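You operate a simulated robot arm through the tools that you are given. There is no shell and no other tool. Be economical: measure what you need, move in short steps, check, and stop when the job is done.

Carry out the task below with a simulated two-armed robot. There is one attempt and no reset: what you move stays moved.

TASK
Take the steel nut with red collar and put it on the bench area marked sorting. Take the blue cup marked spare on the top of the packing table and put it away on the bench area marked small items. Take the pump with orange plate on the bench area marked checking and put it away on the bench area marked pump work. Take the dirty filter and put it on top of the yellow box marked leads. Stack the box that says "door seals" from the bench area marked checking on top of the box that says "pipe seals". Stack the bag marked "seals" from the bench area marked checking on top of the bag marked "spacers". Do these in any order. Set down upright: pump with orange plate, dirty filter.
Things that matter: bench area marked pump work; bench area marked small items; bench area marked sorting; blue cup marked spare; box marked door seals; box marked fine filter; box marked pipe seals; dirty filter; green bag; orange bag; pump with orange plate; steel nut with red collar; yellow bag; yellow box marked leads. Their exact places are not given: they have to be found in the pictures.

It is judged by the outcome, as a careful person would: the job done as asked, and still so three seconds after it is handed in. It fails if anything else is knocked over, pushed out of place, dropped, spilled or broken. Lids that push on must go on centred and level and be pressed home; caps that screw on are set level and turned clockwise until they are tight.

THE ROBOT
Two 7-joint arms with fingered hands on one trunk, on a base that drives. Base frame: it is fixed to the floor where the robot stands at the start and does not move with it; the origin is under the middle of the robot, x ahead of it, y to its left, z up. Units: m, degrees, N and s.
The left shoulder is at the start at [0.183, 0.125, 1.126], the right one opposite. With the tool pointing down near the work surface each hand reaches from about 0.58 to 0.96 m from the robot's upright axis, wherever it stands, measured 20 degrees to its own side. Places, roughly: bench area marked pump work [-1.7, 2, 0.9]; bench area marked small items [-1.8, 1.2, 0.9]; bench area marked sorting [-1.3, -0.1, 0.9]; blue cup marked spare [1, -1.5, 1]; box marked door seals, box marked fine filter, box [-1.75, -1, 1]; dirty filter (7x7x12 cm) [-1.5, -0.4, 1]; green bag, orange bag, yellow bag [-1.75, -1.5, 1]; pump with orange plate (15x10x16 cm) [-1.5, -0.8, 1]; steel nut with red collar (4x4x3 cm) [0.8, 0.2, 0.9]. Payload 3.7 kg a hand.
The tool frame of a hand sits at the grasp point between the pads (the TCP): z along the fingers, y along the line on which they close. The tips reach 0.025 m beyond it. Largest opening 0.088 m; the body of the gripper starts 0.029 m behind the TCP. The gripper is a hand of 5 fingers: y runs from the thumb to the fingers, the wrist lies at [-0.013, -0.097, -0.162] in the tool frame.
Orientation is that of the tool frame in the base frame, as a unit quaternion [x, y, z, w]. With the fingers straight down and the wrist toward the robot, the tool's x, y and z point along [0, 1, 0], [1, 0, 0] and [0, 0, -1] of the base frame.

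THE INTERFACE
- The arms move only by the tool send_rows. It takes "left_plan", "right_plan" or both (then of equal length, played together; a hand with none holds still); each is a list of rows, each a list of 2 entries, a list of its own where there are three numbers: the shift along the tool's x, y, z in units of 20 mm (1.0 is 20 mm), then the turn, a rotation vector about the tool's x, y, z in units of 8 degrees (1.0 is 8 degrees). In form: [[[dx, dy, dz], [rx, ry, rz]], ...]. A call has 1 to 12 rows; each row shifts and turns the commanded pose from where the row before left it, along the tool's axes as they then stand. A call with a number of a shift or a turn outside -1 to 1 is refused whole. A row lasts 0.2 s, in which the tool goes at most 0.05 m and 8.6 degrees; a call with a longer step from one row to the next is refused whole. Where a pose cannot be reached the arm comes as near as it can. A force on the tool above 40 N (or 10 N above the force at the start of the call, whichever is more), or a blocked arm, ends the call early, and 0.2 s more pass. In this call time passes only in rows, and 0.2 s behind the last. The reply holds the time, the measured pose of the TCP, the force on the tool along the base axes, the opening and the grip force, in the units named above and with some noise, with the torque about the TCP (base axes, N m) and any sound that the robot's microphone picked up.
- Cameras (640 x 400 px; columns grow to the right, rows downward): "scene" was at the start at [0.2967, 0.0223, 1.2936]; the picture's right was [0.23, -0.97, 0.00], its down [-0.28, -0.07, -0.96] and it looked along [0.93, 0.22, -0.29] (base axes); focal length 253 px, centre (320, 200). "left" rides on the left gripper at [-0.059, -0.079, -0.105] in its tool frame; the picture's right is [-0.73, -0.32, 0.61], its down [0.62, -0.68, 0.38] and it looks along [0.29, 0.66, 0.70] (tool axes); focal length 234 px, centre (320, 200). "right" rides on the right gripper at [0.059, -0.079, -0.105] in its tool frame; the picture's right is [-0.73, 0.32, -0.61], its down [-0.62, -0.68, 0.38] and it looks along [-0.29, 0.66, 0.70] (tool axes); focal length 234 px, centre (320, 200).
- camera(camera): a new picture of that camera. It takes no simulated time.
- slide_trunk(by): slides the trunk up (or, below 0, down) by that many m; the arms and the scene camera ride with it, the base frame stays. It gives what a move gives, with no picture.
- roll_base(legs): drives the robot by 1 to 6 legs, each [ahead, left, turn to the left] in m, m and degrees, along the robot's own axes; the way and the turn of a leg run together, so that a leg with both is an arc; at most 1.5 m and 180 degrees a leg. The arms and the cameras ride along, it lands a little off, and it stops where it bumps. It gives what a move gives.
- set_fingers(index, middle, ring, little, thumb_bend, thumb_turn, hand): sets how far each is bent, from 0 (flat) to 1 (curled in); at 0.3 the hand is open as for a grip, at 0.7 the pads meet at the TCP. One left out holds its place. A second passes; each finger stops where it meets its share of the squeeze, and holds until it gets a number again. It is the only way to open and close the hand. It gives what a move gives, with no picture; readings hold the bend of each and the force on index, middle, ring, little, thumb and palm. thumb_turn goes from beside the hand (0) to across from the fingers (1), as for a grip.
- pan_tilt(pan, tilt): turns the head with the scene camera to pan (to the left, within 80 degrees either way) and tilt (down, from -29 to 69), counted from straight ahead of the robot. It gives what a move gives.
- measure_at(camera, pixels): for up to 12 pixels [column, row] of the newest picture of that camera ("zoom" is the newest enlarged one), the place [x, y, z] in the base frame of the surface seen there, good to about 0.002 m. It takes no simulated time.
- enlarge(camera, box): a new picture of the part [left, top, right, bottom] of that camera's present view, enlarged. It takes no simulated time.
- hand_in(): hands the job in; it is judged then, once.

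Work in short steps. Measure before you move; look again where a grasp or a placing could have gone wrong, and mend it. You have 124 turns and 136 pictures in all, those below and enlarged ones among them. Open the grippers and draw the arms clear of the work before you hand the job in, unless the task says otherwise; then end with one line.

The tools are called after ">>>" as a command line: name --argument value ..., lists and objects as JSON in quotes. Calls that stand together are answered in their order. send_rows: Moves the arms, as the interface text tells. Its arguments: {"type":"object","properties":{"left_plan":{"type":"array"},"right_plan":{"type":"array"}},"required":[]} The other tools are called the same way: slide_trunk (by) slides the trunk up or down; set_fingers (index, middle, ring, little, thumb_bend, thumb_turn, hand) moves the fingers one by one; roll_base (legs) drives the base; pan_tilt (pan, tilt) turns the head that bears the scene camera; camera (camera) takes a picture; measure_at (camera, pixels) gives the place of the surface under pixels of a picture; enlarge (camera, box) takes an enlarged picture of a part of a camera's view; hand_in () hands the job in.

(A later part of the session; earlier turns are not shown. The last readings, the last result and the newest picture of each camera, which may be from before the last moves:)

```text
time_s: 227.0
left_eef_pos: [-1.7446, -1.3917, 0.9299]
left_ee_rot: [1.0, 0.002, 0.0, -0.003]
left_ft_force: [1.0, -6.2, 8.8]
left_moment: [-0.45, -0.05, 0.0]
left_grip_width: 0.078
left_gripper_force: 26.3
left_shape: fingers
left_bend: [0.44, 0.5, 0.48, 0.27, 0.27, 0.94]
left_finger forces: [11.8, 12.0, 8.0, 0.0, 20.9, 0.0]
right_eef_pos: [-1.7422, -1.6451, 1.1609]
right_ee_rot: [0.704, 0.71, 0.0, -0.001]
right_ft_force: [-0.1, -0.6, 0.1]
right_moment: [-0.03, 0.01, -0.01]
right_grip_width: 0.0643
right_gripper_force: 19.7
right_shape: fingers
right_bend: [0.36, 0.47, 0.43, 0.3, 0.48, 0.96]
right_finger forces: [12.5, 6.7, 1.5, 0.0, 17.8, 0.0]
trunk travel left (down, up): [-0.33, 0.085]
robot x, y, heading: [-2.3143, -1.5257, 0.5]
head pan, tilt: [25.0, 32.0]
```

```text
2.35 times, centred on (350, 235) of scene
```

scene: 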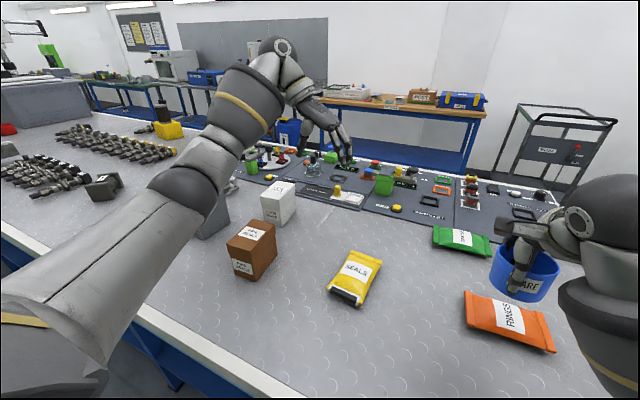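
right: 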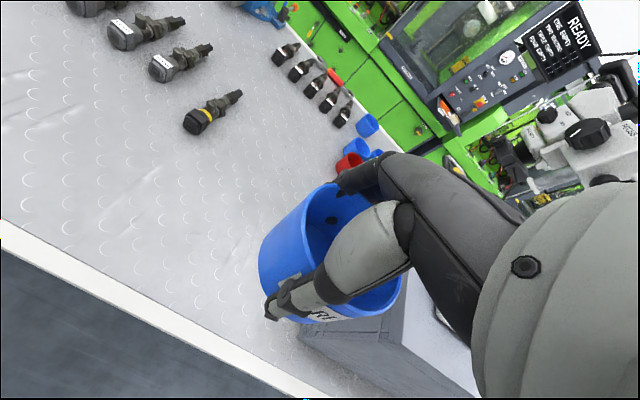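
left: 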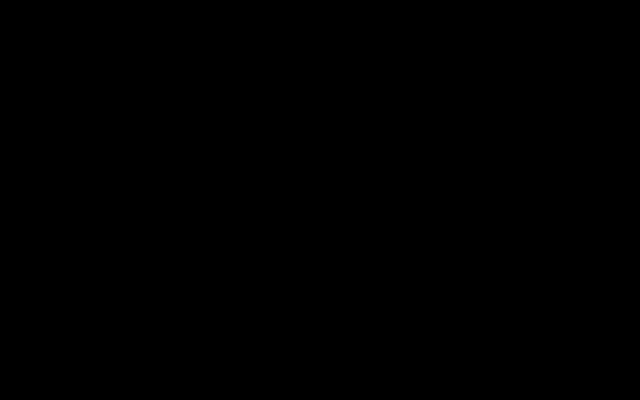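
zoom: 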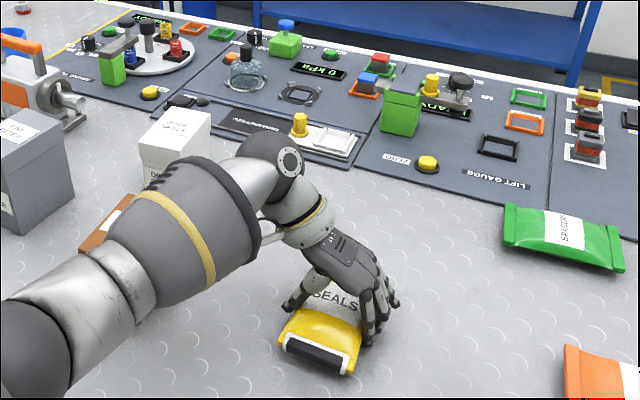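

The bag is gripped (about 20 N). I lift it, yaw the hand back so the bag's axis lies along y, and move the base so the green bag is within reach.

>>> send_rows --left_plan '[[[0, 0, -0.5], [0, 0, 0]], [[0, 0, -1], [0, 0, 0]], [[0, 0, -1], [0, 0, 0]], [[0, 0, -1], [0, 0, 0]], [[0, 0, -1], [0, 0, 0]], [[0, 0, -1], [0, 0, 0]], [[0, 0, -1], [0, 0, 0]], [[0, 0, -1], [0, 0, 0]], [[0, 0, -1], [0, 0, 0]], [[0, 0, -1], [0, 0, 0]], [[0, 0, -1], [0, 0, 0]], [[0, 0, -1], [0, 0, 0]]]'

>>> send_rows --left_plan '[[[0, 0, 0], [0, 0, -0.93]], [[0, 0, 0], [0, 0, -0.93]], [[0, 0, 0], [0, 0, -0.93]], [[0, 0, 0], [0, 0, -0.93]], [[0, 0, 0], [0, 0, -0.93]], [[0, 0, 0], [0, 0, -0.93]], [[0, 0, 0], [0, 0, -0.93]], [[0, 0, 0], [0, 0, -0.93]], [[0, 0, 0], [0, 0, -0.93]], [[0, 0, 0], [0, 0, -0.93]], [[0, 0, 0], [0, 0, -0.93]], [[0, 0, 0], [0, 0, -0.93]]]'

>>> roll_base --legs '[[0.04, -0.22, -0.4]]'

>>> slide_trunk --by -0.08

>>> send_rows --left_plan '[[[0, 1, 0], [0, 0, 0]], [[0, 1, 0], [0, 0, 0]], [[0, 1, 0], [0, 0, 0]], [[0, 1, 0], [0, 0, 0]], [[0, 1, 0], [0, 0, 0]], [[0, 1, 0], [0, 0, 0]], [[0, 1, 0], [0, 0, 0]], [[0, 1, 0], [0, 0, 0]], [[0, 1, 0], [0, 0, 0]], [[0, 0.4, 0], [0, 0, 0]]]'

>>> camera --camera "left"

>>> camera --camera "scene"

```text
time_s: 229.6
left_eef_pos: [-1.7437, -1.3949, 1.1622]
left_ee_rot: [1.0, 0.001, -0.002, -0.004]
left_ft_force: [0.0, 0.0, -0.1]
left_moment: [-0.01, -0.02, 0.01]
left_grip_width: 0.0779
left_gripper_force: 23.3
left_shape: fingers
left_bend: [0.45, 0.52, 0.49, 0.27, 0.25, 0.93]
left_finger forces: [10.7, 6.4, 7.0, 0.0, 22.6, 0.1]
right_eef_pos: [-1.743, -1.6441, 1.1599]
right_ee_rot: [0.704, 0.71, -0.001, -0.001]
right_ft_force: [-0.3, 0.1, -0.4]
right_moment: [0.0, 0.0, 0.0]
right_grip_width: 0.0642
right_gripper_force: 18.9
right_shape: fingers
right_bend: [0.36, 0.47, 0.43, 0.3, 0.48, 0.96]
right_finger forces: [12.6, 6.7, 1.7, 0.1, 17.8, 0.0]
trunk travel left (down, up): [-0.33, 0.085]
robot x, y, heading: [-2.3182, -1.5301, 0.3]
head pan, tilt: [25.0, 32.0]
```

```text
time_s: 232.2
left_eef_pos: [-1.7422, -1.3941, 1.1605]
left_ee_rot: [0.71, 0.704, 0.001, -0.004]
left_ft_force: [0.8, -0.3, -1.1]
left_moment: [-0.01, -0.01, -0.02]
left_grip_width: 0.0778
left_gripper_force: 23.0
left_shape: fingers
left_bend: [0.45, 0.52, 0.49, 0.27, 0.25, 0.93]
left_finger forces: [10.6, 6.2, 6.9, 0.0, 22.3, 0.0]
right_eef_pos: [-1.7423, -1.6441, 1.1605]
right_ee_rot: [0.704, 0.71, 0.0, 0.0]
right_ft_force: [-0.1, 0.2, -0.2]
right_moment: [0.04, 0.01, 0.02]
right_grip_width: 0.0642
right_gripper_force: 19.2
right_shape: fingers
right_bend: [0.36, 0.47, 0.43, 0.3, 0.48, 0.96]
right_finger forces: [12.5, 6.6, 1.6, 0.0, 17.8, 0.0]
trunk travel left (down, up): [-0.33, 0.085]
robot x, y, heading: [-2.318, -1.5247, 0.3]
head pan, tilt: [25.0, 32.0]
```

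```text
time_s: 233.9
left_eef_pos: [-1.702, -1.6243, 1.1614]
left_ee_rot: [0.714, 0.7, 0.002, -0.005]
left_ft_force: [0.3, 0.7, -1.1]
left_moment: [0.01, -0.01, 0.03]
left_grip_width: 0.0778
left_gripper_force: 23.3
left_shape: fingers
left_bend: [0.45, 0.52, 0.49, 0.27, 0.25, 0.93]
left_finger forces: [10.6, 6.4, 6.9, 0.1, 22.3, 0.0]
right_eef_pos: [-1.7026, -1.8756, 1.1608]
right_ee_rot: [0.707, 0.707, 0.0, 0.0]
right_ft_force: [-0.1, -0.9, 0.1]
right_moment: [0.01, 0.02, 0.01]
right_grip_width: 0.0639
right_gripper_force: 19.2
right_shape: fingers
right_bend: [0.36, 0.47, 0.43, 0.3, 0.48, 0.96]
right_finger forces: [12.5, 6.6, 1.6, 0.0, 17.8, 0.0]
trunk travel left (down, up): [-0.33, 0.085]
robot x, y, heading: [-2.2753, -1.756, -0.1]
head pan, tilt: [25.0, 32.0]
```

```text
time_s: 235.1
left_eef_pos: [-1.7037, -1.6224, 1.0822]
left_ee_rot: [0.714, 0.7, 0.003, -0.002]
left_ft_force: [0.2, 0.0, 0.2]
left_moment: [0.02, -0.06, 0.03]
left_grip_width: 0.0779
left_gripper_force: 22.9
left_shape: fingers
left_bend: [0.45, 0.52, 0.49, 0.27, 0.25, 0.93]
left_finger forces: [10.5, 6.2, 7.0, 0.0, 22.3, 0.0]
right_eef_pos: [-1.7044, -1.8741, 1.0821]
right_ee_rot: [0.707, 0.707, 0.001, 0.0]
right_ft_force: [-0.7, 0.8, 0.3]
right_moment: [0.02, 0.0, -0.03]
right_grip_width: 0.0638
right_gripper_force: 19.1
right_shape: fingers
right_bend: [0.36, 0.47, 0.43, 0.3, 0.48, 0.96]
right_finger forces: [12.4, 6.6, 1.6, 0.1, 17.8, 0.1]
trunk travel left (down, up): [-0.25, 0.165]
robot x, y, heading: [-2.2717, -1.7497, 0.1]
head pan, tilt: [25.0, 32.0]
```

```text
time_s: 237.3
left_eef_pos: [-1.5137, -1.6273, 1.0794]
left_ee_rot: [0.713, 0.701, 0.001, -0.004]
left_ft_force: [-0.1, 0.3, -0.9]
left_moment: [0.0, -0.02, 0.01]
left_grip_width: 0.0775
left_gripper_force: 22.6
left_shape: fingers
left_bend: [0.46, 0.52, 0.49, 0.27, 0.25, 0.93]
left_finger forces: [10.4, 6.1, 6.8, 0.0, 21.7, 0.0]
right_eef_pos: [-1.703, -1.8742, 1.0806]
right_ee_rot: [0.707, 0.707, 0.0, 0.0]
right_ft_force: [-0.3, 0.5, -0.7]
right_moment: [-0.01, -0.03, 0.01]
right_grip_width: 0.0639
right_gripper_force: 19.8
right_shape: fingers
right_bend: [0.36, 0.47, 0.43, 0.3, 0.48, 0.96]
right_finger forces: [12.4, 6.5, 1.6, 0.1, 17.9, 0.0]
trunk travel left (down, up): [-0.25, 0.165]
robot x, y, heading: [-2.2747, -1.7553, -0.3]
head pan, tilt: [25.0, 32.0]
```

```text
42 pictures are left
```

left: 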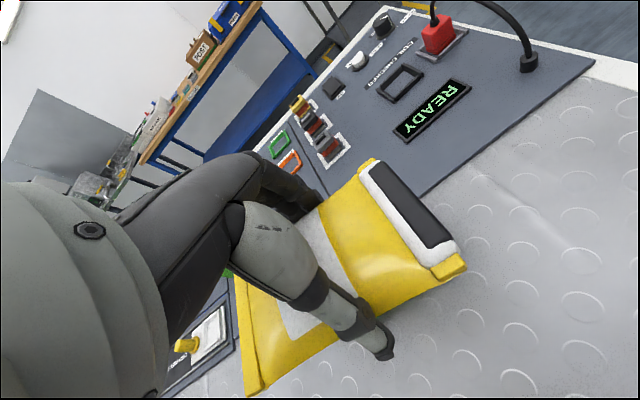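

```text
41 pictures are left
```

scene: 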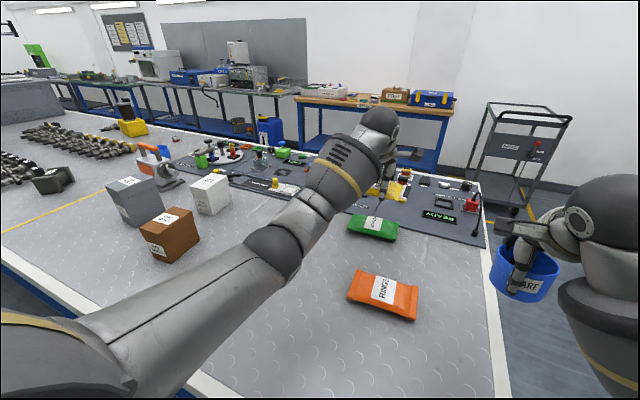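

>>> measure_at --camera "left" --pixels '[[372, 160], [462, 268], [238, 285], [258, 388], [360, 230], [405, 285], [240, 262]]'

>>> measure_at --camera "scene" --pixels '[[352, 217], [350, 233], [393, 240], [397, 225], [373, 227]]'

```text
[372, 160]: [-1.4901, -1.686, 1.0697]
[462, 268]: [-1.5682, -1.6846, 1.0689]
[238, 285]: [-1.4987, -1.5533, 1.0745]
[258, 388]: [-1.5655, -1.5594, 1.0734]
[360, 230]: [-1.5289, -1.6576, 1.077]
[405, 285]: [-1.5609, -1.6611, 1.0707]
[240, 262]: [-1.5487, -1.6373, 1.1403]
```

```text
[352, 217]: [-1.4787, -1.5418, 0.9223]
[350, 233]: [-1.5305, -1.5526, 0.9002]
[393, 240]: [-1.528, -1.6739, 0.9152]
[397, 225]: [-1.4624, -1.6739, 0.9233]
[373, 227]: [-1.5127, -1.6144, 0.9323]
```

The bag's centre is (−1.531,−1.621) and the green bag's centre about (−1.497,−1.611). I shift, lower onto it with small final steps, and check.

>>> send_rows --left_plan '[[[0.25, 0.85, 0], [0, 0, 0]], [[0.25, 0.8, 0], [0, 0, 0]], [[0, 0, 1], [0, 0, 0]], [[0, 0, 1], [0, 0, 0]], [[0, 0, 1], [0, 0, 0]], [[0, 0, 1], [0, 0, 0]], [[0, 0, 1], [0, 0, 0]], [[0, 0, 0.5], [0, 0, 0]], [[0, 0, 0.2], [0, 0, 0]]]'

>>> enlarge --camera "scene" --box '[310, 150, 450, 270]'

```text
time_s: 239.3
left_eef_pos: [-1.4803, -1.6171, 0.9673]
left_ee_rot: [0.714, 0.701, 0.002, -0.004]
left_ft_force: [0.7, -0.6, 0.2]
left_moment: [0.01, 0.02, 0.01]
left_grip_width: 0.0776
left_gripper_force: 21.7
left_shape: fingers
left_bend: [0.46, 0.52, 0.49, 0.27, 0.25, 0.93]
left_finger forces: [10.3, 6.0, 6.7, 0.0, 21.3, 0.1]
right_eef_pos: [-1.7035, -1.8749, 1.0801]
right_ee_rot: [0.707, 0.707, -0.001, -0.001]
right_ft_force: [0.2, -0.4, -1.5]
right_moment: [0.0, -0.03, -0.01]
right_grip_width: 0.0637
right_gripper_force: 19.3
right_shape: fingers
right_bend: [0.36, 0.47, 0.43, 0.3, 0.48, 0.96]
right_finger forces: [12.4, 6.5, 1.7, 0.0, 17.8, 0.1]
trunk travel left (down, up): [-0.25, 0.165]
robot x, y, heading: [-2.2707, -1.7557, 0.1]
head pan, tilt: [25.0, 32.0]
```

```text
3.33 times, centred on (380, 210) of scene
```

zoom: 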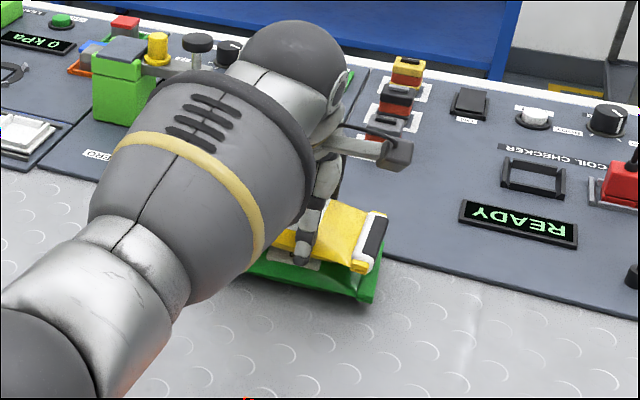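

The yellow bag is right above the green one. I lower 4 mm more, release and rise straight up.

>>> send_rows --left_plan '[[[0, 0, 0.15], [0, 0, 0]], [[0, 0, 0.1], [0, 0, 0]]]'

>>> set_fingers --hand "left" --index 0.27 --middle 0.27 --ring 0.27 --thumb_bend 0.22

>>> send_rows --left_plan '[[[0, 0, -0.5], [0, 0, 0]], [[0, 0, -1], [0, 0, 0]], [[0, 0, -1], [0, 0, 0]], [[0, 0, -1], [0, 0, 0]], [[0, 0, -1], [0, 0, 0]], [[0, 0, -1], [0, 0, 0]], [[0, -0.5, -1], [0, 0, 0]], [[0, -1, -1], [0, 0, 0]], [[0, -1, -1], [0, 0, 0]], [[0, -1, -1], [0, 0, 0]], [[0, -1, -0.5], [0, 0, 0]], [[0, -1, 0], [0, 0, 0]]]'

>>> camera --camera "scene"

```text
time_s: 239.9
left_eef_pos: [-1.4802, -1.6153, 0.9635]
left_ee_rot: [0.713, 0.701, 0.003, -0.002]
left_ft_force: [1.0, 0.6, 5.9]
left_moment: [-0.13, 0.08, 0.0]
left_grip_width: 0.0774
left_gripper_force: 24.2
left_shape: fingers
left_bend: [0.46, 0.52, 0.49, 0.27, 0.24, 0.93]
left_finger forces: [10.8, 5.7, 7.8, 0.1, 23.4, 0.1]
right_eef_pos: [-1.7029, -1.8739, 1.081]
right_ee_rot: [0.706, 0.708, 0.001, 0.001]
right_ft_force: [-0.6, 0.1, -0.4]
right_moment: [0.0, -0.02, -0.01]
right_grip_width: 0.0638
right_gripper_force: 19.4
right_shape: fingers
right_bend: [0.36, 0.47, 0.43, 0.3, 0.48, 0.96]
right_finger forces: [12.3, 6.6, 1.7, 0.0, 17.8, 0.0]
trunk travel left (down, up): [-0.25, 0.165]
robot x, y, heading: [-2.2711, -1.753, -0.1]
head pan, tilt: [25.0, 32.0]
```

```text
time_s: 240.9
left_eef_pos: [-1.4808, -1.6168, 0.962]
left_ee_rot: [0.713, 0.701, 0.002, -0.004]
left_ft_force: [-0.1, 0.0, 0.7]
left_moment: [-0.01, 0.01, -0.02]
left_grip_width: 0.0948
left_gripper_force: 0.4
left_shape: fingers
left_bend: [0.27, 0.27, 0.27, 0.27, 0.21, 0.97]
left_finger forces: [0.0, 0.0, 0.1, 0.0, 0.4, 0.0]
right_eef_pos: [-1.7026, -1.8739, 1.0803]
right_ee_rot: [0.707, 0.707, 0.0, 0.001]
right_ft_force: [0.3, 0.4, -0.2]
right_moment: [0.01, -0.01, 0.01]
right_grip_width: 0.0639
right_gripper_force: 19.7
right_shape: fingers
right_bend: [0.36, 0.47, 0.43, 0.3, 0.48, 0.96]
right_finger forces: [12.4, 6.5, 1.7, 0.0, 17.7, 0.1]
trunk travel left (down, up): [-0.25, 0.165]
robot x, y, heading: [-2.2745, -1.754, 0.2]
head pan, tilt: [25.0, 32.0]
```

```text
time_s: 243.5
left_eef_pos: [-1.5891, -1.6175, 1.1599]
left_ee_rot: [0.714, 0.701, 0.001, -0.003]
left_ft_force: [-0.6, -0.8, -0.9]
left_moment: [-0.02, -0.01, 0.0]
left_grip_width: 0.0943
left_gripper_force: 0.1
left_shape: fingers
left_bend: [0.27, 0.27, 0.27, 0.27, 0.22, 0.97]
left_finger forces: [0.1, 0.1, 0.1, 0.0, 0.0, 0.0]
right_eef_pos: [-1.7033, -1.8755, 1.0787]
right_ee_rot: [0.708, 0.707, 0.001, 0.0]
right_ft_force: [0.3, -0.2, -1.0]
right_moment: [0.02, -0.01, 0.0]
right_grip_width: 0.0641
right_gripper_force: 19.3
right_shape: fingers
right_bend: [0.36, 0.47, 0.43, 0.3, 0.48, 0.96]
right_finger forces: [12.3, 6.5, 1.7, 0.0, 17.7, 0.0]
trunk travel left (down, up): [-0.25, 0.165]
robot x, y, heading: [-2.2756, -1.7506, 0.0]
head pan, tilt: [25.0, 32.0]
```

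```text
39 pictures are left
```

scene: 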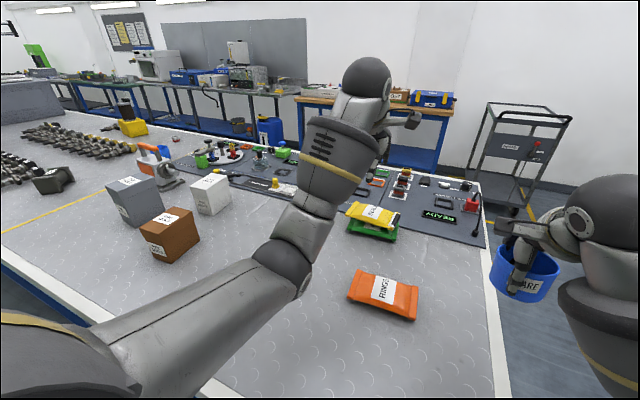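

Yellow now lies on green. Next are the boxes: I zoom and measure the white and brown boxes' top corners.

>>> enlarge --camera "scene" --box '[90, 140, 250, 270]'

>>> measure_at --camera "scene" --pixels '[[193, 182], [212, 174], [230, 179], [210, 189], [142, 222], [168, 208], [198, 217], [172, 237], [135, 176], [110, 186], [152, 186], [230, 210]]'

```text
3.08 times, centred on (170, 205) of scene
```

zoom: 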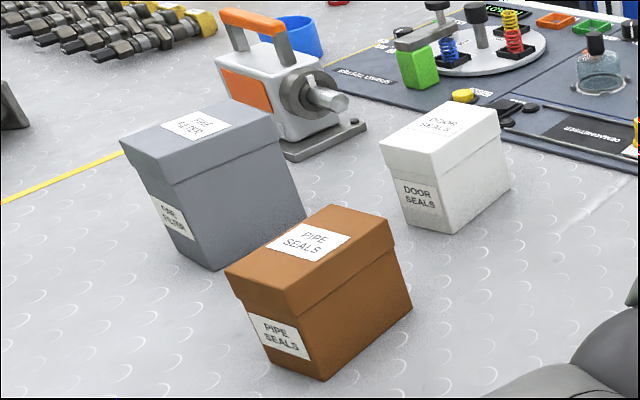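

```text
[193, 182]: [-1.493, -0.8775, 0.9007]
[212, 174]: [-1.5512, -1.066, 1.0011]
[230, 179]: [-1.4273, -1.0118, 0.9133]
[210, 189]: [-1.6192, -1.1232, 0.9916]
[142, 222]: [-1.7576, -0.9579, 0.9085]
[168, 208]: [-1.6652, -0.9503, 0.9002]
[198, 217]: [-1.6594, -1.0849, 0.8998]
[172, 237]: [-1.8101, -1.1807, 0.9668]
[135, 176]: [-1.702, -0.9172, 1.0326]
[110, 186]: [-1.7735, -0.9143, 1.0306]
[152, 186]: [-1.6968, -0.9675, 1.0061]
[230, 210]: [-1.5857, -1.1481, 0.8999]
```

>>> measure_at --camera "zoom" --pixels '[[384, 141], [449, 104], [496, 109], [436, 152], [420, 232], [505, 185], [229, 270], [333, 207], [386, 219], [285, 285], [322, 378], [408, 305]]'

```text
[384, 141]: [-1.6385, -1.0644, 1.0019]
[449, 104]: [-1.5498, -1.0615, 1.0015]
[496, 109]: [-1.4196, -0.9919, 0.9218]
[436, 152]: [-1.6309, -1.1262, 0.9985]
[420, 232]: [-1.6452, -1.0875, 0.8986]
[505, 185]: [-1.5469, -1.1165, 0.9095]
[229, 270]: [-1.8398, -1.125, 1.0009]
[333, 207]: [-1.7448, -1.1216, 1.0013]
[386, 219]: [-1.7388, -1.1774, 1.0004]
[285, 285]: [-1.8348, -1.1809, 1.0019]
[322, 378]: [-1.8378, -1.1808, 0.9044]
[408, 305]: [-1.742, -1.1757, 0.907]
```

White's centre is (−1.593,−1.092), 0.09×0.058; brown's is (−1.790,−1.151), both about z 1.001 on top. I raise the trunk, drive along and yaw the left hand 90° to close across y.

>>> measure_at --camera "zoom" --pixels '[[345, 103], [322, 98], [265, 22], [300, 60], [355, 128], [285, 155], [235, 75]]'

>>> slide_trunk --by 0.09

>>> roll_base --legs '[[0, 0.61, 0]]'

>>> send_rows --left_plan '[[[0, 0, 0], [0, 0, 0.95]], [[0, 0, 0], [0, 0, 0.95]], [[0, 0, 0], [0, 0, 0.95]], [[0, 0, 0], [0, 0, 0.95]], [[0, 0, 0], [0, 0, 0.95]], [[0, 0, 0], [0, 0, 0.95]], [[0, 0, 0], [0, 0, 0.95]], [[0, 0, 0], [0, 0, 0.95]], [[0, 0, 0], [0, 0, 0.95]], [[0, 0, 0], [0, 0, 0.95]], [[0, 0, 0], [0, 0, 0.95]], [[0, 0, 0], [0, 0, 0.95]]]'

```text
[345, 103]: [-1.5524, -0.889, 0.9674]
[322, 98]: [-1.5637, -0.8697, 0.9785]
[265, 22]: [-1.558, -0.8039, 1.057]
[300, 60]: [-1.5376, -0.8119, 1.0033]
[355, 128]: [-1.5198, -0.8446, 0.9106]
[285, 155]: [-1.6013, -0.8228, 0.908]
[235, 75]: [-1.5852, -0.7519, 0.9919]
```

```text
time_s: 244.7
left_eef_pos: [-1.5894, -1.6177, 1.2514]
left_ee_rot: [0.714, 0.7, 0.002, -0.004]
left_ft_force: [0.2, -0.4, 0.4]
left_moment: [-0.02, 0.0, 0.0]
left_grip_width: 0.0943
left_gripper_force: 0.0
left_shape: fingers
left_bend: [0.27, 0.27, 0.27, 0.27, 0.22, 0.97]
left_finger forces: [0.1, 0.1, 0.1, 0.1, 0.0, 0.0]
right_eef_pos: [-1.7022, -1.8736, 1.1688]
right_ee_rot: [0.707, 0.708, 0.0, -0.002]
right_ft_force: [0.1, 0.4, -0.1]
right_moment: [0.01, 0.0, -0.01]
right_grip_width: 0.0636
right_gripper_force: 18.7
right_shape: fingers
right_bend: [0.36, 0.47, 0.43, 0.3, 0.49, 0.96]
right_finger forces: [12.2, 6.4, 1.6, 0.0, 17.7, 0.0]
trunk travel left (down, up): [-0.34, 0.076]
robot x, y, heading: [-2.2738, -1.7543, 0.1]
head pan, tilt: [25.0, 32.0]
```

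```text
time_s: 248.1
left_eef_pos: [-1.5954, -1.0093, 1.2507]
left_ee_rot: [0.71, 0.705, 0.002, -0.004]
left_ft_force: [0.8, 0.0, -0.1]
left_moment: [0.01, -0.01, -0.01]
left_grip_width: 0.0944
left_gripper_force: 0.0
left_shape: fingers
left_bend: [0.27, 0.27, 0.27, 0.27, 0.22, 0.97]
left_finger forces: [0.0, 0.0, 0.0, 0.1, 0.0, 0.0]
right_eef_pos: [-1.7043, -1.2692, 1.1707]
right_ee_rot: [0.702, 0.712, 0.0, 0.0]
right_ft_force: [-0.2, 0.3, -1.5]
right_moment: [0.02, 0.02, -0.02]
right_grip_width: 0.0638
right_gripper_force: 19.1
right_shape: fingers
right_bend: [0.36, 0.47, 0.43, 0.3, 0.49, 0.96]
right_finger forces: [12.1, 6.5, 1.7, 0.0, 17.6, 0.0]
trunk travel left (down, up): [-0.34, 0.076]
robot x, y, heading: [-2.2798, -1.1541, 0.5]
head pan, tilt: [25.0, 32.0]
```

```text
time_s: 250.7
left_eef_pos: [-1.6076, -1.0074, 1.2492]
left_ee_rot: [1.0, -0.015, -0.001, -0.003]
left_ft_force: [0.1, -0.3, -0.6]
left_moment: [0.01, -0.02, -0.02]
left_grip_width: 0.0941
left_gripper_force: 0.0
left_shape: fingers
left_bend: [0.27, 0.27, 0.27, 0.27, 0.22, 0.97]
left_finger forces: [0.0, 0.1, 0.0, 0.0, 0.0, 0.1]
left hand out of reach, approached as far as the arm can: row 12
right_eef_pos: [-1.7045, -1.2692, 1.1706]
right_ee_rot: [0.702, 0.712, 0.0, 0.0]
right_ft_force: [0.3, -0.3, -0.9]
right_moment: [-0.03, 0.01, 0.0]
right_grip_width: 0.0639
right_gripper_force: 18.7
right_shape: fingers
right_bend: [0.36, 0.47, 0.43, 0.3, 0.49, 0.96]
right_finger forces: [12.2, 6.5, 1.7, 0.1, 17.7, 0.1]
trunk travel left (down, up): [-0.34, 0.076]
robot x, y, heading: [-2.2778, -1.154, 0.8]
head pan, tilt: [25.0, 32.0]
```

One row was flagged near a wrist limit. I move the right hand (cup) aside to the right and bring the base closer and further left, so the left hand works in an easier pose.

>>> send_rows --right_plan '[[[-1, 0, 0], [0, 0, 0]], [[-1, 0, 0], [0, 0, 0]], [[-1, 0, 0], [0, 0, 0]], [[-1, 0, 0], [0, 0, 0]], [[-1, 0, 0], [0, 0, 0]], [[-1, 0, 0], [0, 0, 0]], [[-1, 0, 0], [0, 0, 0]], [[-1, 0, 0], [0, 0, 0]], [[-1, 0, 0], [0, 0, 0]], [[-1, -0.5, 0], [0, 0, 0]]]'

>>> roll_base --legs '[[0.05, 0.15, -0.7]]'

>>> send_rows --left_plan '[[[-0.3, 1, 0], [0, 0, 0]], [[-0.3, 1, 0], [0, 0, 0]], [[-0.3, 1, 0], [0, 0, 0]], [[-0.3, 1, 0], [0, 0, 0]], [[-0.3, 1, 0], [0, 0, 0]], [[-0.3, 1, 0], [0, 0, 0]], [[-0.3, 1, 0], [0, 0, 0]], [[-0.3, 1, 0.5], [0, 0, 0]], [[0, 1, 1], [0, 0, 0]], [[0, 1, 1], [0, 0, 0]], [[0, 1, 1], [0, 0, 0]]]'

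>>> camera --camera "scene"

```text
time_s: 252.9
left_eef_pos: [-1.6069, -1.0078, 1.2491]
left_ee_rot: [1.0, -0.014, 0.0, -0.005]
left_ft_force: [0.7, -0.6, 0.2]
left_moment: [-0.03, 0.0, 0.0]
left_grip_width: 0.0945
left_gripper_force: 0.0
left_shape: fingers
left_bend: [0.27, 0.27, 0.27, 0.27, 0.22, 0.97]
left_finger forces: [0.0, 0.0, 0.0, 0.1, 0.0, 0.1]
right_eef_pos: [-1.7138, -1.4699, 1.1687]
right_ee_rot: [0.702, 0.712, 0.001, -0.001]
right_ft_force: [-0.9, -0.5, 0.2]
right_moment: [0.01, 0.0, -0.01]
right_grip_width: 0.0632
right_gripper_force: 19.6
right_shape: fingers
right_bend: [0.36, 0.47, 0.43, 0.3, 0.49, 0.96]
right_finger forces: [12.0, 6.5, 1.8, 0.0, 17.7, 0.0]
trunk travel left (down, up): [-0.34, 0.076]
robot x, y, heading: [-2.2786, -1.1534, 0.8]
head pan, tilt: [25.0, 32.0]
```

```text
time_s: 254.3
left_eef_pos: [-1.5557, -0.869, 1.2487]
left_ee_rot: [1.0, -0.021, -0.002, -0.004]
left_ft_force: [-0.4, 0.5, -0.4]
left_moment: [-0.03, -0.04, 0.01]
left_grip_width: 0.0944
left_gripper_force: 0.1
left_shape: fingers
left_bend: [0.27, 0.27, 0.27, 0.27, 0.22, 0.97]
left_finger forces: [0.1, 0.0, 0.0, 0.0, 0.0, 0.1]
right_eef_pos: [-1.6682, -1.3294, 1.1684]
right_ee_rot: [0.707, 0.707, -0.001, 0.001]
right_ft_force: [-0.2, -0.6, -1.1]
right_moment: [0.01, 0.03, 0.01]
right_grip_width: 0.0632
right_gripper_force: 18.6
right_shape: fingers
right_bend: [0.36, 0.47, 0.43, 0.3, 0.49, 0.96]
right_finger forces: [12.0, 6.5, 1.7, 0.1, 17.5, 0.0]
trunk travel left (down, up): [-0.34, 0.076]
robot x, y, heading: [-2.2321, -1.0088, 0.1]
head pan, tilt: [25.0, 32.0]
```

```text
time_s: 256.7
left_eef_pos: [-1.5746, -1.0885, 1.1841]
left_ee_rot: [1.0, -0.02, 0.0, -0.004]
left_ft_force: [-0.2, 0.3, -0.4]
left_moment: [0.01, 0.01, 0.05]
left_grip_width: 0.0942
left_gripper_force: 0.1
left_shape: fingers
left_bend: [0.27, 0.27, 0.27, 0.27, 0.22, 0.97]
left_finger forces: [0.0, 0.1, 0.0, 0.0, 0.1, 0.0]
left hand out of reach, approached as far as the arm can: row 1, 2, 3, 4, 5, 6, 7, 8, 11
right_eef_pos: [-1.6683, -1.3313, 1.1693]
right_ee_rot: [0.707, 0.708, 0.0, 0.001]
right_ft_force: [0.3, -1.1, -0.4]
right_moment: [0.02, 0.0, -0.01]
right_grip_width: 0.0635
right_gripper_force: 18.5
right_shape: fingers
right_bend: [0.36, 0.47, 0.43, 0.3, 0.49, 0.96]
right_finger forces: [12.0, 6.4, 1.7, 0.1, 17.5, 0.1]
trunk travel left (down, up): [-0.34, 0.076]
robot x, y, heading: [-2.2289, -1.0103, -0.1]
head pan, tilt: [25.0, 32.0]
```

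```text
37 pictures are left
```

scene: 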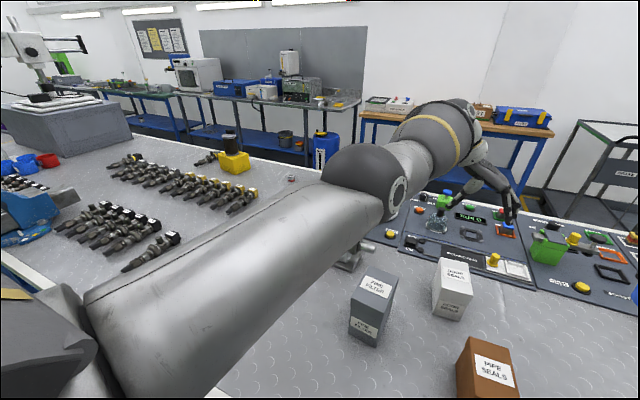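

The arm is stretching awkwardly again. Rather than force this yaw I'll turn the robot body instead. First I yaw the left hand back to its normal orientation while rising, and check that it recovers.

>>> send_rows --left_plan '[[[0, 0, -1], [0, 0, 0]], [[0, 0, -1], [0, 0, -0.95]], [[0, 0, -0.5], [0, 0, -0.95]], [[0, 0, 0], [0, 0, -0.95]], [[0, 0, 0], [0, 0, -0.95]], [[0, 0, 0], [0, 0, -0.95]], [[0, 0, 0], [0, 0, -0.95]], [[0, 0, 0], [0, 0, -0.95]], [[0, 0, 0], [0, 0, -0.95]], [[0, 0, 0], [0, 0, -0.95]], [[0, 0, 0], [0, 0, -0.95]], [[0, 0, 0], [0, 0, -0.95]]]'

>>> send_rows --left_plan '[[[0.7, -0.5, 0], [0, 0, -0.5]], [[0.7, -0.5, 0], [0, 0, -0.5]], [[0.7, -1, 0], [0, 0, 0]], [[0.7, -1, 0], [0, 0, 0]], [[0.7, -1, 0], [0, 0, 0]], [[0.7, -1, 0], [0, 0, 0]]]'

>>> camera --camera "scene"

```text
time_s: 259.3
left_eef_pos: [-1.5738, -1.0869, 1.2344]
left_ee_rot: [0.758, 0.653, 0.001, -0.004]
left_ft_force: [-0.4, 0.7, -0.5]
left_moment: [-0.02, 0.0, -0.01]
left_grip_width: 0.0942
left_gripper_force: 0.0
left_shape: fingers
left_bend: [0.27, 0.27, 0.27, 0.27, 0.22, 0.97]
left_finger forces: [0.1, 0.0, 0.0, 0.0, 0.0, 0.0]
right_eef_pos: [-1.6681, -1.3312, 1.17]
right_ee_rot: [0.707, 0.707, 0.0, 0.001]
right_ft_force: [-0.6, 0.1, -0.4]
right_moment: [0.01, -0.01, 0.0]
right_grip_width: 0.0633
right_gripper_force: 19.0
right_shape: fingers
right_bend: [0.36, 0.47, 0.43, 0.3, 0.49, 0.96]
right_finger forces: [12.0, 6.4, 1.7, 0.0, 17.5, 0.0]
trunk travel left (down, up): [-0.34, 0.076]
robot x, y, heading: [-2.2293, -1.0129, 0.2]
head pan, tilt: [25.0, 32.0]
```

```text
time_s: 260.7
left_eef_pos: [-1.6718, -1.0029, 1.2355]
left_ee_rot: [0.711, 0.704, 0.003, -0.003]
left_ft_force: [-0.2, 0.1, -1.0]
left_moment: [0.01, -0.03, 0.0]
left_grip_width: 0.0943
left_gripper_force: 0.2
left_shape: fingers
left_bend: [0.27, 0.27, 0.27, 0.27, 0.22, 0.97]
left_finger forces: [0.0, 0.0, 0.0, 0.0, 0.0, 0.1]
right_eef_pos: [-1.6698, -1.332, 1.1691]
right_ee_rot: [0.707, 0.707, 0.001, 0.0]
right_ft_force: [0.4, -1.3, 0.2]
right_moment: [0.0, 0.04, -0.03]
right_grip_width: 0.0634
right_gripper_force: 18.6
right_shape: fingers
right_bend: [0.36, 0.47, 0.43, 0.3, 0.49, 0.96]
right_finger forces: [12.1, 6.5, 1.7, 0.0, 17.6, 0.0]
trunk travel left (down, up): [-0.34, 0.076]
robot x, y, heading: [-2.2301, -1.0101, 0.2]
head pan, tilt: [25.0, 32.0]
```

```text
36 pictures are left
```

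scene: 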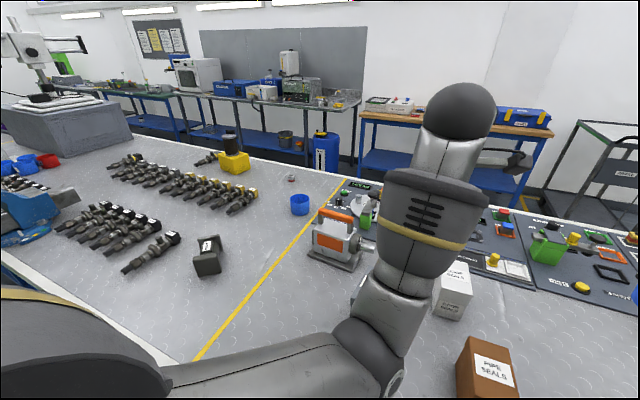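

The arm has recovered. I instead turn the body −45° from a place further left, so the hand only needs a 45° yaw relative to the robot to close across the white box.

>>> roll_base --legs '[[0, 0.32, 0], [0, 0, -45]]'

>>> send_rows --left_plan '[[[0, 0, 0], [0, 0, 0.93]], [[0, 0, 0], [0, 0, 0.93]], [[0, 0, 0], [0, 0, 0.93]], [[0, 0, 0], [0, 0, 0.93]], [[0, 0, 0], [0, 0, 0.93]], [[0, 0, 0], [0, 0, 0.93]]]'

>>> pan_tilt --pan 15 --tilt 38

>>> camera --camera "scene"

```text
time_s: 263.0
left_eef_pos: [-1.6725, -0.6776, 1.2351]
left_ee_rot: [0.708, 0.706, 0.002, -0.003]
left_ft_force: [-1.4, 0.3, 0.1]
left_moment: [0.03, 0.0, 0.02]
left_grip_width: 0.0941
left_gripper_force: 0.2
left_shape: fingers
left_bend: [0.27, 0.27, 0.27, 0.27, 0.22, 0.97]
left_finger forces: [0.1, 0.0, 0.0, 0.0, 0.0, 0.0]
right_eef_pos: [-1.6669, -1.0049, 1.1688]
right_ee_rot: [0.704, 0.71, -0.001, 0.0]
right_ft_force: [0.0, 0.1, -0.3]
right_moment: [-0.03, 0.02, 0.02]
right_grip_width: 0.0635
right_gripper_force: 19.0
right_shape: fingers
right_bend: [0.36, 0.47, 0.43, 0.3, 0.49, 0.96]
right_finger forces: [12.0, 6.4, 1.8, 0.0, 17.4, 0.1]
trunk travel left (down, up): [-0.34, 0.076]
robot x, y, heading: [-2.2288, -0.692, 0.5]
head pan, tilt: [25.0, 32.0]
stopped in leg 1: the robot was blocked; the commanded pose is now the measured one
```

```text
time_s: 264.4
left_eef_pos: [-1.6676, -0.6796, 1.232]
left_ee_rot: [0.924, 0.383, 0.002, -0.004]
left_ft_force: [0.2, -0.4, 0.4]
left_moment: [0.04, -0.01, -0.02]
left_grip_width: 0.0941
left_gripper_force: 0.1
left_shape: fingers
left_bend: [0.27, 0.27, 0.27, 0.27, 0.22, 0.97]
left_finger forces: [0.1, 0.0, 0.0, 0.0, 0.0, 0.0]
left hand out of reach, approached as far as the arm can: row 4
right_eef_pos: [-1.6663, -1.0071, 1.1694]
right_ee_rot: [0.704, 0.71, 0.001, 0.0]
right_ft_force: [0.2, -0.7, -0.9]
right_moment: [-0.01, -0.01, 0.01]
right_grip_width: 0.0635
right_gripper_force: 18.3
right_shape: fingers
right_bend: [0.36, 0.47, 0.43, 0.3, 0.49, 0.96]
right_finger forces: [11.9, 6.5, 1.9, 0.0, 17.3, 0.1]
trunk travel left (down, up): [-0.34, 0.076]
robot x, y, heading: [-2.2317, -0.6853, 0.3]
head pan, tilt: [25.0, 32.0]
```

```text
time_s: 265.1
left_eef_pos: [-1.6674, -0.6792, 1.2312]
left_ee_rot: [0.924, 0.383, 0.001, -0.004]
left_ft_force: [-0.3, -0.3, 0.0]
left_moment: [0.0, -0.01, 0.0]
left_grip_width: 0.0942
left_gripper_force: 0.0
left_shape: fingers
left_bend: [0.27, 0.27, 0.27, 0.27, 0.22, 0.97]
left_finger forces: [0.0, 0.0, 0.0, 0.0, 0.1, 0.0]
right_eef_pos: [-1.6668, -1.0058, 1.1691]
right_ee_rot: [0.704, 0.71, 0.0, 0.001]
right_ft_force: [0.0, 0.0, -0.2]
right_moment: [0.02, 0.03, -0.01]
right_grip_width: 0.0632
right_gripper_force: 18.6
right_shape: fingers
right_bend: [0.36, 0.47, 0.43, 0.3, 0.49, 0.96]
right_finger forces: [11.9, 6.5, 1.8, 0.0, 17.4, 0.0]
trunk travel left (down, up): [-0.34, 0.076]
robot x, y, heading: [-2.2288, -0.6904, 0.5]
head pan, tilt: [15.0, 38.0]
```

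```text
35 pictures are left
```

scene: 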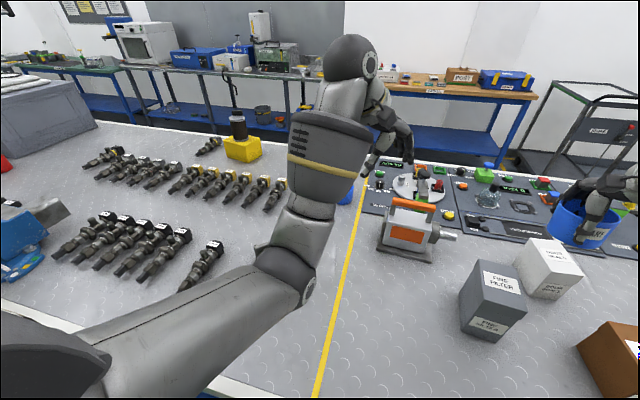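

The base is blocked by something under the bench edge here. I change plan: open the hand as wide as it goes and grip the white box along its 0.089 length with the normal hand yaw. I yaw back, back off a bit, and drive to y≈−1.25.

>>> send_rows --left_plan '[[[0, 0, 0], [0, 0, -0.93]], [[0, 0, 0], [0, 0, -0.93]], [[0, 0, 0], [0, 0, -0.93]], [[0, 0, 0], [0, 0, -0.93]], [[0, 0, 0], [0, 0, -0.93]], [[0, 0, 0], [0, 0, -0.93]]]'

>>> roll_base --legs '[[-0.06, 0, 0], [0, -0.56, -0.5]]'

>>> set_fingers --hand "left" --index 0.16 --middle 0.16 --ring 0.16 --little 0.16 --thumb_bend 0.16

>>> camera --camera "left"

```text
time_s: 266.5
left_eef_pos: [-1.6677, -0.6799, 1.2295]
left_ee_rot: [0.708, 0.706, 0.004, -0.003]
left_ft_force: [-0.3, -0.1, 0.6]
left_moment: [0.01, -0.04, -0.02]
left_grip_width: 0.0944
left_gripper_force: 0.1
left_shape: fingers
left_bend: [0.27, 0.27, 0.27, 0.27, 0.22, 0.97]
left_finger forces: [0.0, 0.1, 0.0, 0.1, 0.0, 0.1]
right_eef_pos: [-1.6684, -1.0058, 1.169]
right_ee_rot: [0.705, 0.71, 0.0, 0.0]
right_ft_force: [0.8, 0.0, -0.8]
right_moment: [0.02, 0.02, 0.03]
right_grip_width: 0.0635
right_gripper_force: 18.4
right_shape: fingers
right_bend: [0.36, 0.47, 0.43, 0.3, 0.49, 0.96]
right_finger forces: [11.9, 6.4, 1.8, 0.1, 17.4, 0.0]
trunk travel left (down, up): [-0.34, 0.076]
robot x, y, heading: [-2.2311, -0.6934, 0.6]
head pan, tilt: [15.0, 38.0]
```

```text
time_s: 270.3
left_eef_pos: [-1.7251, -1.244, 1.2303]
left_ee_rot: [0.711, 0.703, 0.003, -0.003]
left_ft_force: [0.0, -0.5, 0.3]
left_moment: [0.01, -0.01, -0.04]
left_grip_width: 0.0943
left_gripper_force: 0.1
left_shape: fingers
left_bend: [0.27, 0.27, 0.27, 0.27, 0.22, 0.97]
left_finger forces: [0.1, 0.0, 0.1, 0.1, 0.0, 0.0]
right_eef_pos: [-1.7276, -1.5708, 1.1681]
right_ee_rot: [0.707, 0.707, 0.001, 0.001]
right_ft_force: [-0.4, -0.5, -0.7]
right_moment: [-0.01, -0.02, -0.03]
right_grip_width: 0.0635
right_gripper_force: 18.6
right_shape: fingers
right_bend: [0.36, 0.47, 0.43, 0.3, 0.49, 0.96]
right_finger forces: [11.8, 6.3, 1.8, 0.1, 17.5, 0.0]
trunk travel left (down, up): [-0.34, 0.076]
robot x, y, heading: [-2.2896, -1.2488, 0.0]
head pan, tilt: [15.0, 38.0]
```

```text
time_s: 271.3
left_eef_pos: [-1.7248, -1.2443, 1.2299]
left_ee_rot: [0.711, 0.703, 0.003, -0.003]
left_ft_force: [-0.8, -0.1, 0.2]
left_moment: [0.01, 0.0, 0.03]
left_grip_width: 0.1104
left_gripper_force: 0.1
left_shape: fingers
left_bend: [0.16, 0.16, 0.16, 0.16, 0.16, 0.97]
left_finger forces: [0.0, 0.1, 0.0, 0.0, 0.0, 0.0]
right_eef_pos: [-1.7273, -1.5703, 1.1686]
right_ee_rot: [0.707, 0.707, 0.0, 0.0]
right_ft_force: [0.9, 0.2, -0.7]
right_moment: [0.06, -0.01, -0.01]
right_grip_width: 0.0633
right_gripper_force: 18.7
right_shape: fingers
right_bend: [0.36, 0.47, 0.43, 0.3, 0.49, 0.96]
right_finger forces: [11.8, 6.4, 1.8, 0.0, 17.5, 0.1]
trunk travel left (down, up): [-0.34, 0.076]
robot x, y, heading: [-2.2882, -1.2469, -0.1]
head pan, tilt: [15.0, 38.0]
```

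```text
34 pictures are left
```

left: 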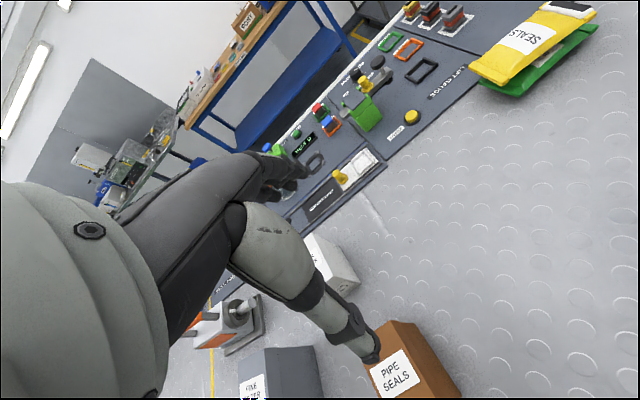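

The opening is now 0.110, giving 1 cm margin each side of the box. I move above the white box and check.

>>> send_rows --left_plan '[[[0.9, 0.8, 0], [0, 0, 0]], [[0.9, 0.8, 0], [0, 0, 0]], [[0.9, 0.8, 0], [0, 0, 0]], [[0.9, 0.8, 0], [0, 0, 0]], [[0.9, 0.8, 0.5], [0, 0, 0]], [[0.9, 0.8, 1], [0, 0, 0]], [[0.9, 0.9, 1], [0, 0, 0]], [[0.9, 0.9, 1], [0, 0, 0]], [[0, 0, 1], [0, 0, 0]], [[0, 0, 1], [0, 0, 0]]]'

>>> camera --camera "left"

>>> camera --camera "scene"

```text
time_s: 273.5
left_eef_pos: [-1.5931, -1.1006, 1.1214]
left_ee_rot: [0.712, 0.702, 0.003, -0.003]
left_ft_force: [0.1, 1.2, -0.7]
left_moment: [0.04, -0.02, 0.0]
left_grip_width: 0.1107
left_gripper_force: 0.0
left_shape: fingers
left_bend: [0.16, 0.16, 0.16, 0.16, 0.16, 0.97]
left_finger forces: [0.0, 0.0, 0.0, 0.0, 0.0, 0.1]
right_eef_pos: [-1.7275, -1.5696, 1.1692]
right_ee_rot: [0.708, 0.706, -0.001, 0.0]
right_ft_force: [1.0, -0.3, -0.3]
right_moment: [-0.01, -0.02, -0.01]
right_grip_width: 0.0633
right_gripper_force: 19.2
right_shape: fingers
right_bend: [0.36, 0.47, 0.43, 0.3, 0.49, 0.96]
right_finger forces: [11.9, 6.3, 1.8, 0.1, 17.4, 0.0]
trunk travel left (down, up): [-0.34, 0.076]
robot x, y, heading: [-2.2887, -1.2482, -0.1]
head pan, tilt: [15.0, 38.0]
```

```text
33 pictures are left
```

left: 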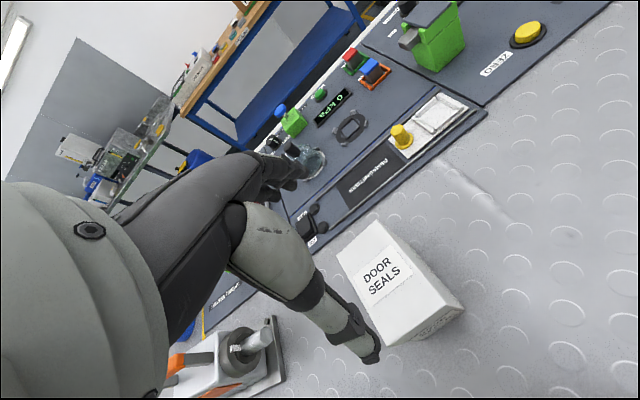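

```text
32 pictures are left
```

scene: 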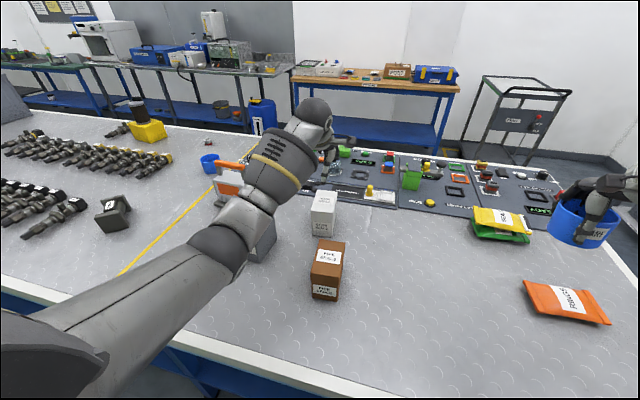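

>>> measure_at --camera "left" --pixels '[[340, 256], [377, 224], [437, 290], [388, 342], [460, 308], [365, 360], [362, 340], [300, 150], [290, 180]]'

>>> measure_at --camera "scene" --pixels '[[317, 243], [345, 243], [313, 266], [340, 268], [330, 256]]'

```text
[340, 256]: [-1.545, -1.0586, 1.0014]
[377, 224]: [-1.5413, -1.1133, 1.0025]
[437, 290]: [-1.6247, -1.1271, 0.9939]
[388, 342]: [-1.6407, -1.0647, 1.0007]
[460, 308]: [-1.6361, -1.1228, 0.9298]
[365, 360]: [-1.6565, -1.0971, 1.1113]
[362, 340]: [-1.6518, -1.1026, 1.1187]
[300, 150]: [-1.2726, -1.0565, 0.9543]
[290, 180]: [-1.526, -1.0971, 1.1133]
```

```text
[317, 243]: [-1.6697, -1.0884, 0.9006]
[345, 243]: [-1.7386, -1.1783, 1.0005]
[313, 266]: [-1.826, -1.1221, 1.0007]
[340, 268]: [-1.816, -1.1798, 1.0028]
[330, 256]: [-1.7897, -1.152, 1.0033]
```

The clearances are fine (near 6 mm, far 12 mm). I shift 3 mm toward me, descend to z≈0.975 and grip.

>>> send_rows --left_plan '[[[0, -0.15, 1], [0, 0, 0]], [[0, 0, 1], [0, 0, 0]], [[0, 0, 1], [0, 0, 0]], [[0, 0, 1], [0, 0, 0]], [[0, 0, 1], [0, 0, 0]], [[0, 0, 1], [0, 0, 0]], [[0, 0, 1], [0, 0, 0]], [[0, 0, 0.3], [0, 0, 0]]]'

>>> set_fingers --hand "left" --index 0.5 --middle 0.5 --ring 0.4 --thumb_bend 0.5

>>> send_rows --left_plan '[[[0, 0, -0.5], [0, 0, 0]], [[0, 0, -1], [0, 0, 0]], [[0, 0, -1], [0, 0, 0]], [[0, 0, -1], [0, 0, 0]], [[0, 0, -1], [0, 0, 0]], [[0, 0, -1], [0, 0, 0]], [[0, 0, -1], [0, 0, 0]], [[0, 0, -1], [0, 0, 0]]]'

>>> camera --camera "left"

```text
time_s: 275.3
left_eef_pos: [-1.5911, -1.0989, 0.9908]
left_ee_rot: [0.712, 0.702, 0.012, 0.008]
left_ft_force: [-12.4, 0.1, 21.7]
left_moment: [-0.04, 0.29, -0.04]
left_grip_width: 0.1219
left_gripper_force: 13.9
left_shape: fingers
left_bend: [0.13, 0.16, 0.16, 0.16, 0.0, 0.97]
left_finger forces: [5.7, 0.0, 0.1, 0.4, 21.7, 0.0]
right_eef_pos: [-1.73, -1.5713, 1.1709]
right_ee_rot: [0.708, 0.707, 0.001, 0.001]
right_ft_force: [0.0, 0.4, -0.6]
right_moment: [0.0, -0.03, 0.01]
right_grip_width: 0.0633
right_gripper_force: 18.6
right_shape: fingers
right_bend: [0.36, 0.47, 0.43, 0.3, 0.49, 0.96]
right_finger forces: [11.9, 6.4, 1.8, 0.0, 17.3, 0.0]
trunk travel left (down, up): [-0.34, 0.076]
robot x, y, heading: [-2.2877, -1.2488, 0.0]
head pan, tilt: [15.0, 38.0]
stopped in row 8 (left hand): the force on the tool passed its limit (the readings are from after the stop); the commanded pose is now the measured one
```

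```text
time_s: 276.3
left_eef_pos: [-1.588, -1.1005, 0.9921]
left_ee_rot: [0.713, 0.701, 0.013, 0.01]
left_ft_force: [3.7, 2.8, 29.5]
left_moment: [0.05, -0.62, -0.42]
left_grip_width: 0.119
left_gripper_force: 37.7
left_shape: fingers
left_bend: [0.15, 0.26, 0.25, 0.16, 0.0, 0.96]
left_finger forces: [15.7, 11.9, 14.5, 0.0, 32.8, 0.0]
right_eef_pos: [-1.7296, -1.5708, 1.1704]
right_ee_rot: [0.707, 0.707, 0.001, 0.0]
right_ft_force: [-0.3, 0.1, -0.3]
right_moment: [0.01, 0.01, 0.02]
right_grip_width: 0.0634
right_gripper_force: 18.7
right_shape: fingers
right_bend: [0.36, 0.47, 0.43, 0.3, 0.49, 0.96]
right_finger forces: [11.8, 6.4, 1.8, 0.0, 17.4, 0.0]
trunk travel left (down, up): [-0.34, 0.076]
robot x, y, heading: [-2.2903, -1.2539, 0.0]
head pan, tilt: [15.0, 38.0]
```

```text
time_s: 278.1
left_eef_pos: [-1.589, -1.0981, 1.1359]
left_ee_rot: [0.712, 0.702, 0.009, 0.004]
left_ft_force: [0.4, 0.0, 0.4]
left_moment: [-0.02, 0.02, -0.03]
left_grip_width: 0.0979
left_gripper_force: 0.2
left_shape: fingers
left_bend: [0.24, 0.41, 0.39, 0.16, 0.15, 0.97]
left_finger forces: [0.0, 0.0, 0.0, 0.1, 0.0, 0.0]
right_eef_pos: [-1.7272, -1.5699, 1.1696]
right_ee_rot: [0.707, 0.707, 0.0, 0.001]
right_ft_force: [0.3, 0.5, 0.5]
right_moment: [0.03, -0.03, 0.01]
right_grip_width: 0.0632
right_gripper_force: 18.4
right_shape: fingers
right_bend: [0.36, 0.47, 0.43, 0.3, 0.49, 0.96]
right_finger forces: [11.8, 6.4, 1.8, 0.0, 17.3, 0.0]
trunk travel left (down, up): [-0.34, 0.076]
robot x, y, heading: [-2.2925, -1.2458, -0.2]
head pan, tilt: [15.0, 38.0]
```

```text
31 pictures are left
```

left: 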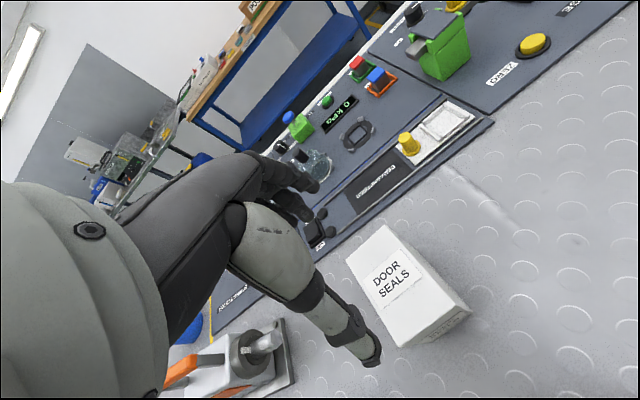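

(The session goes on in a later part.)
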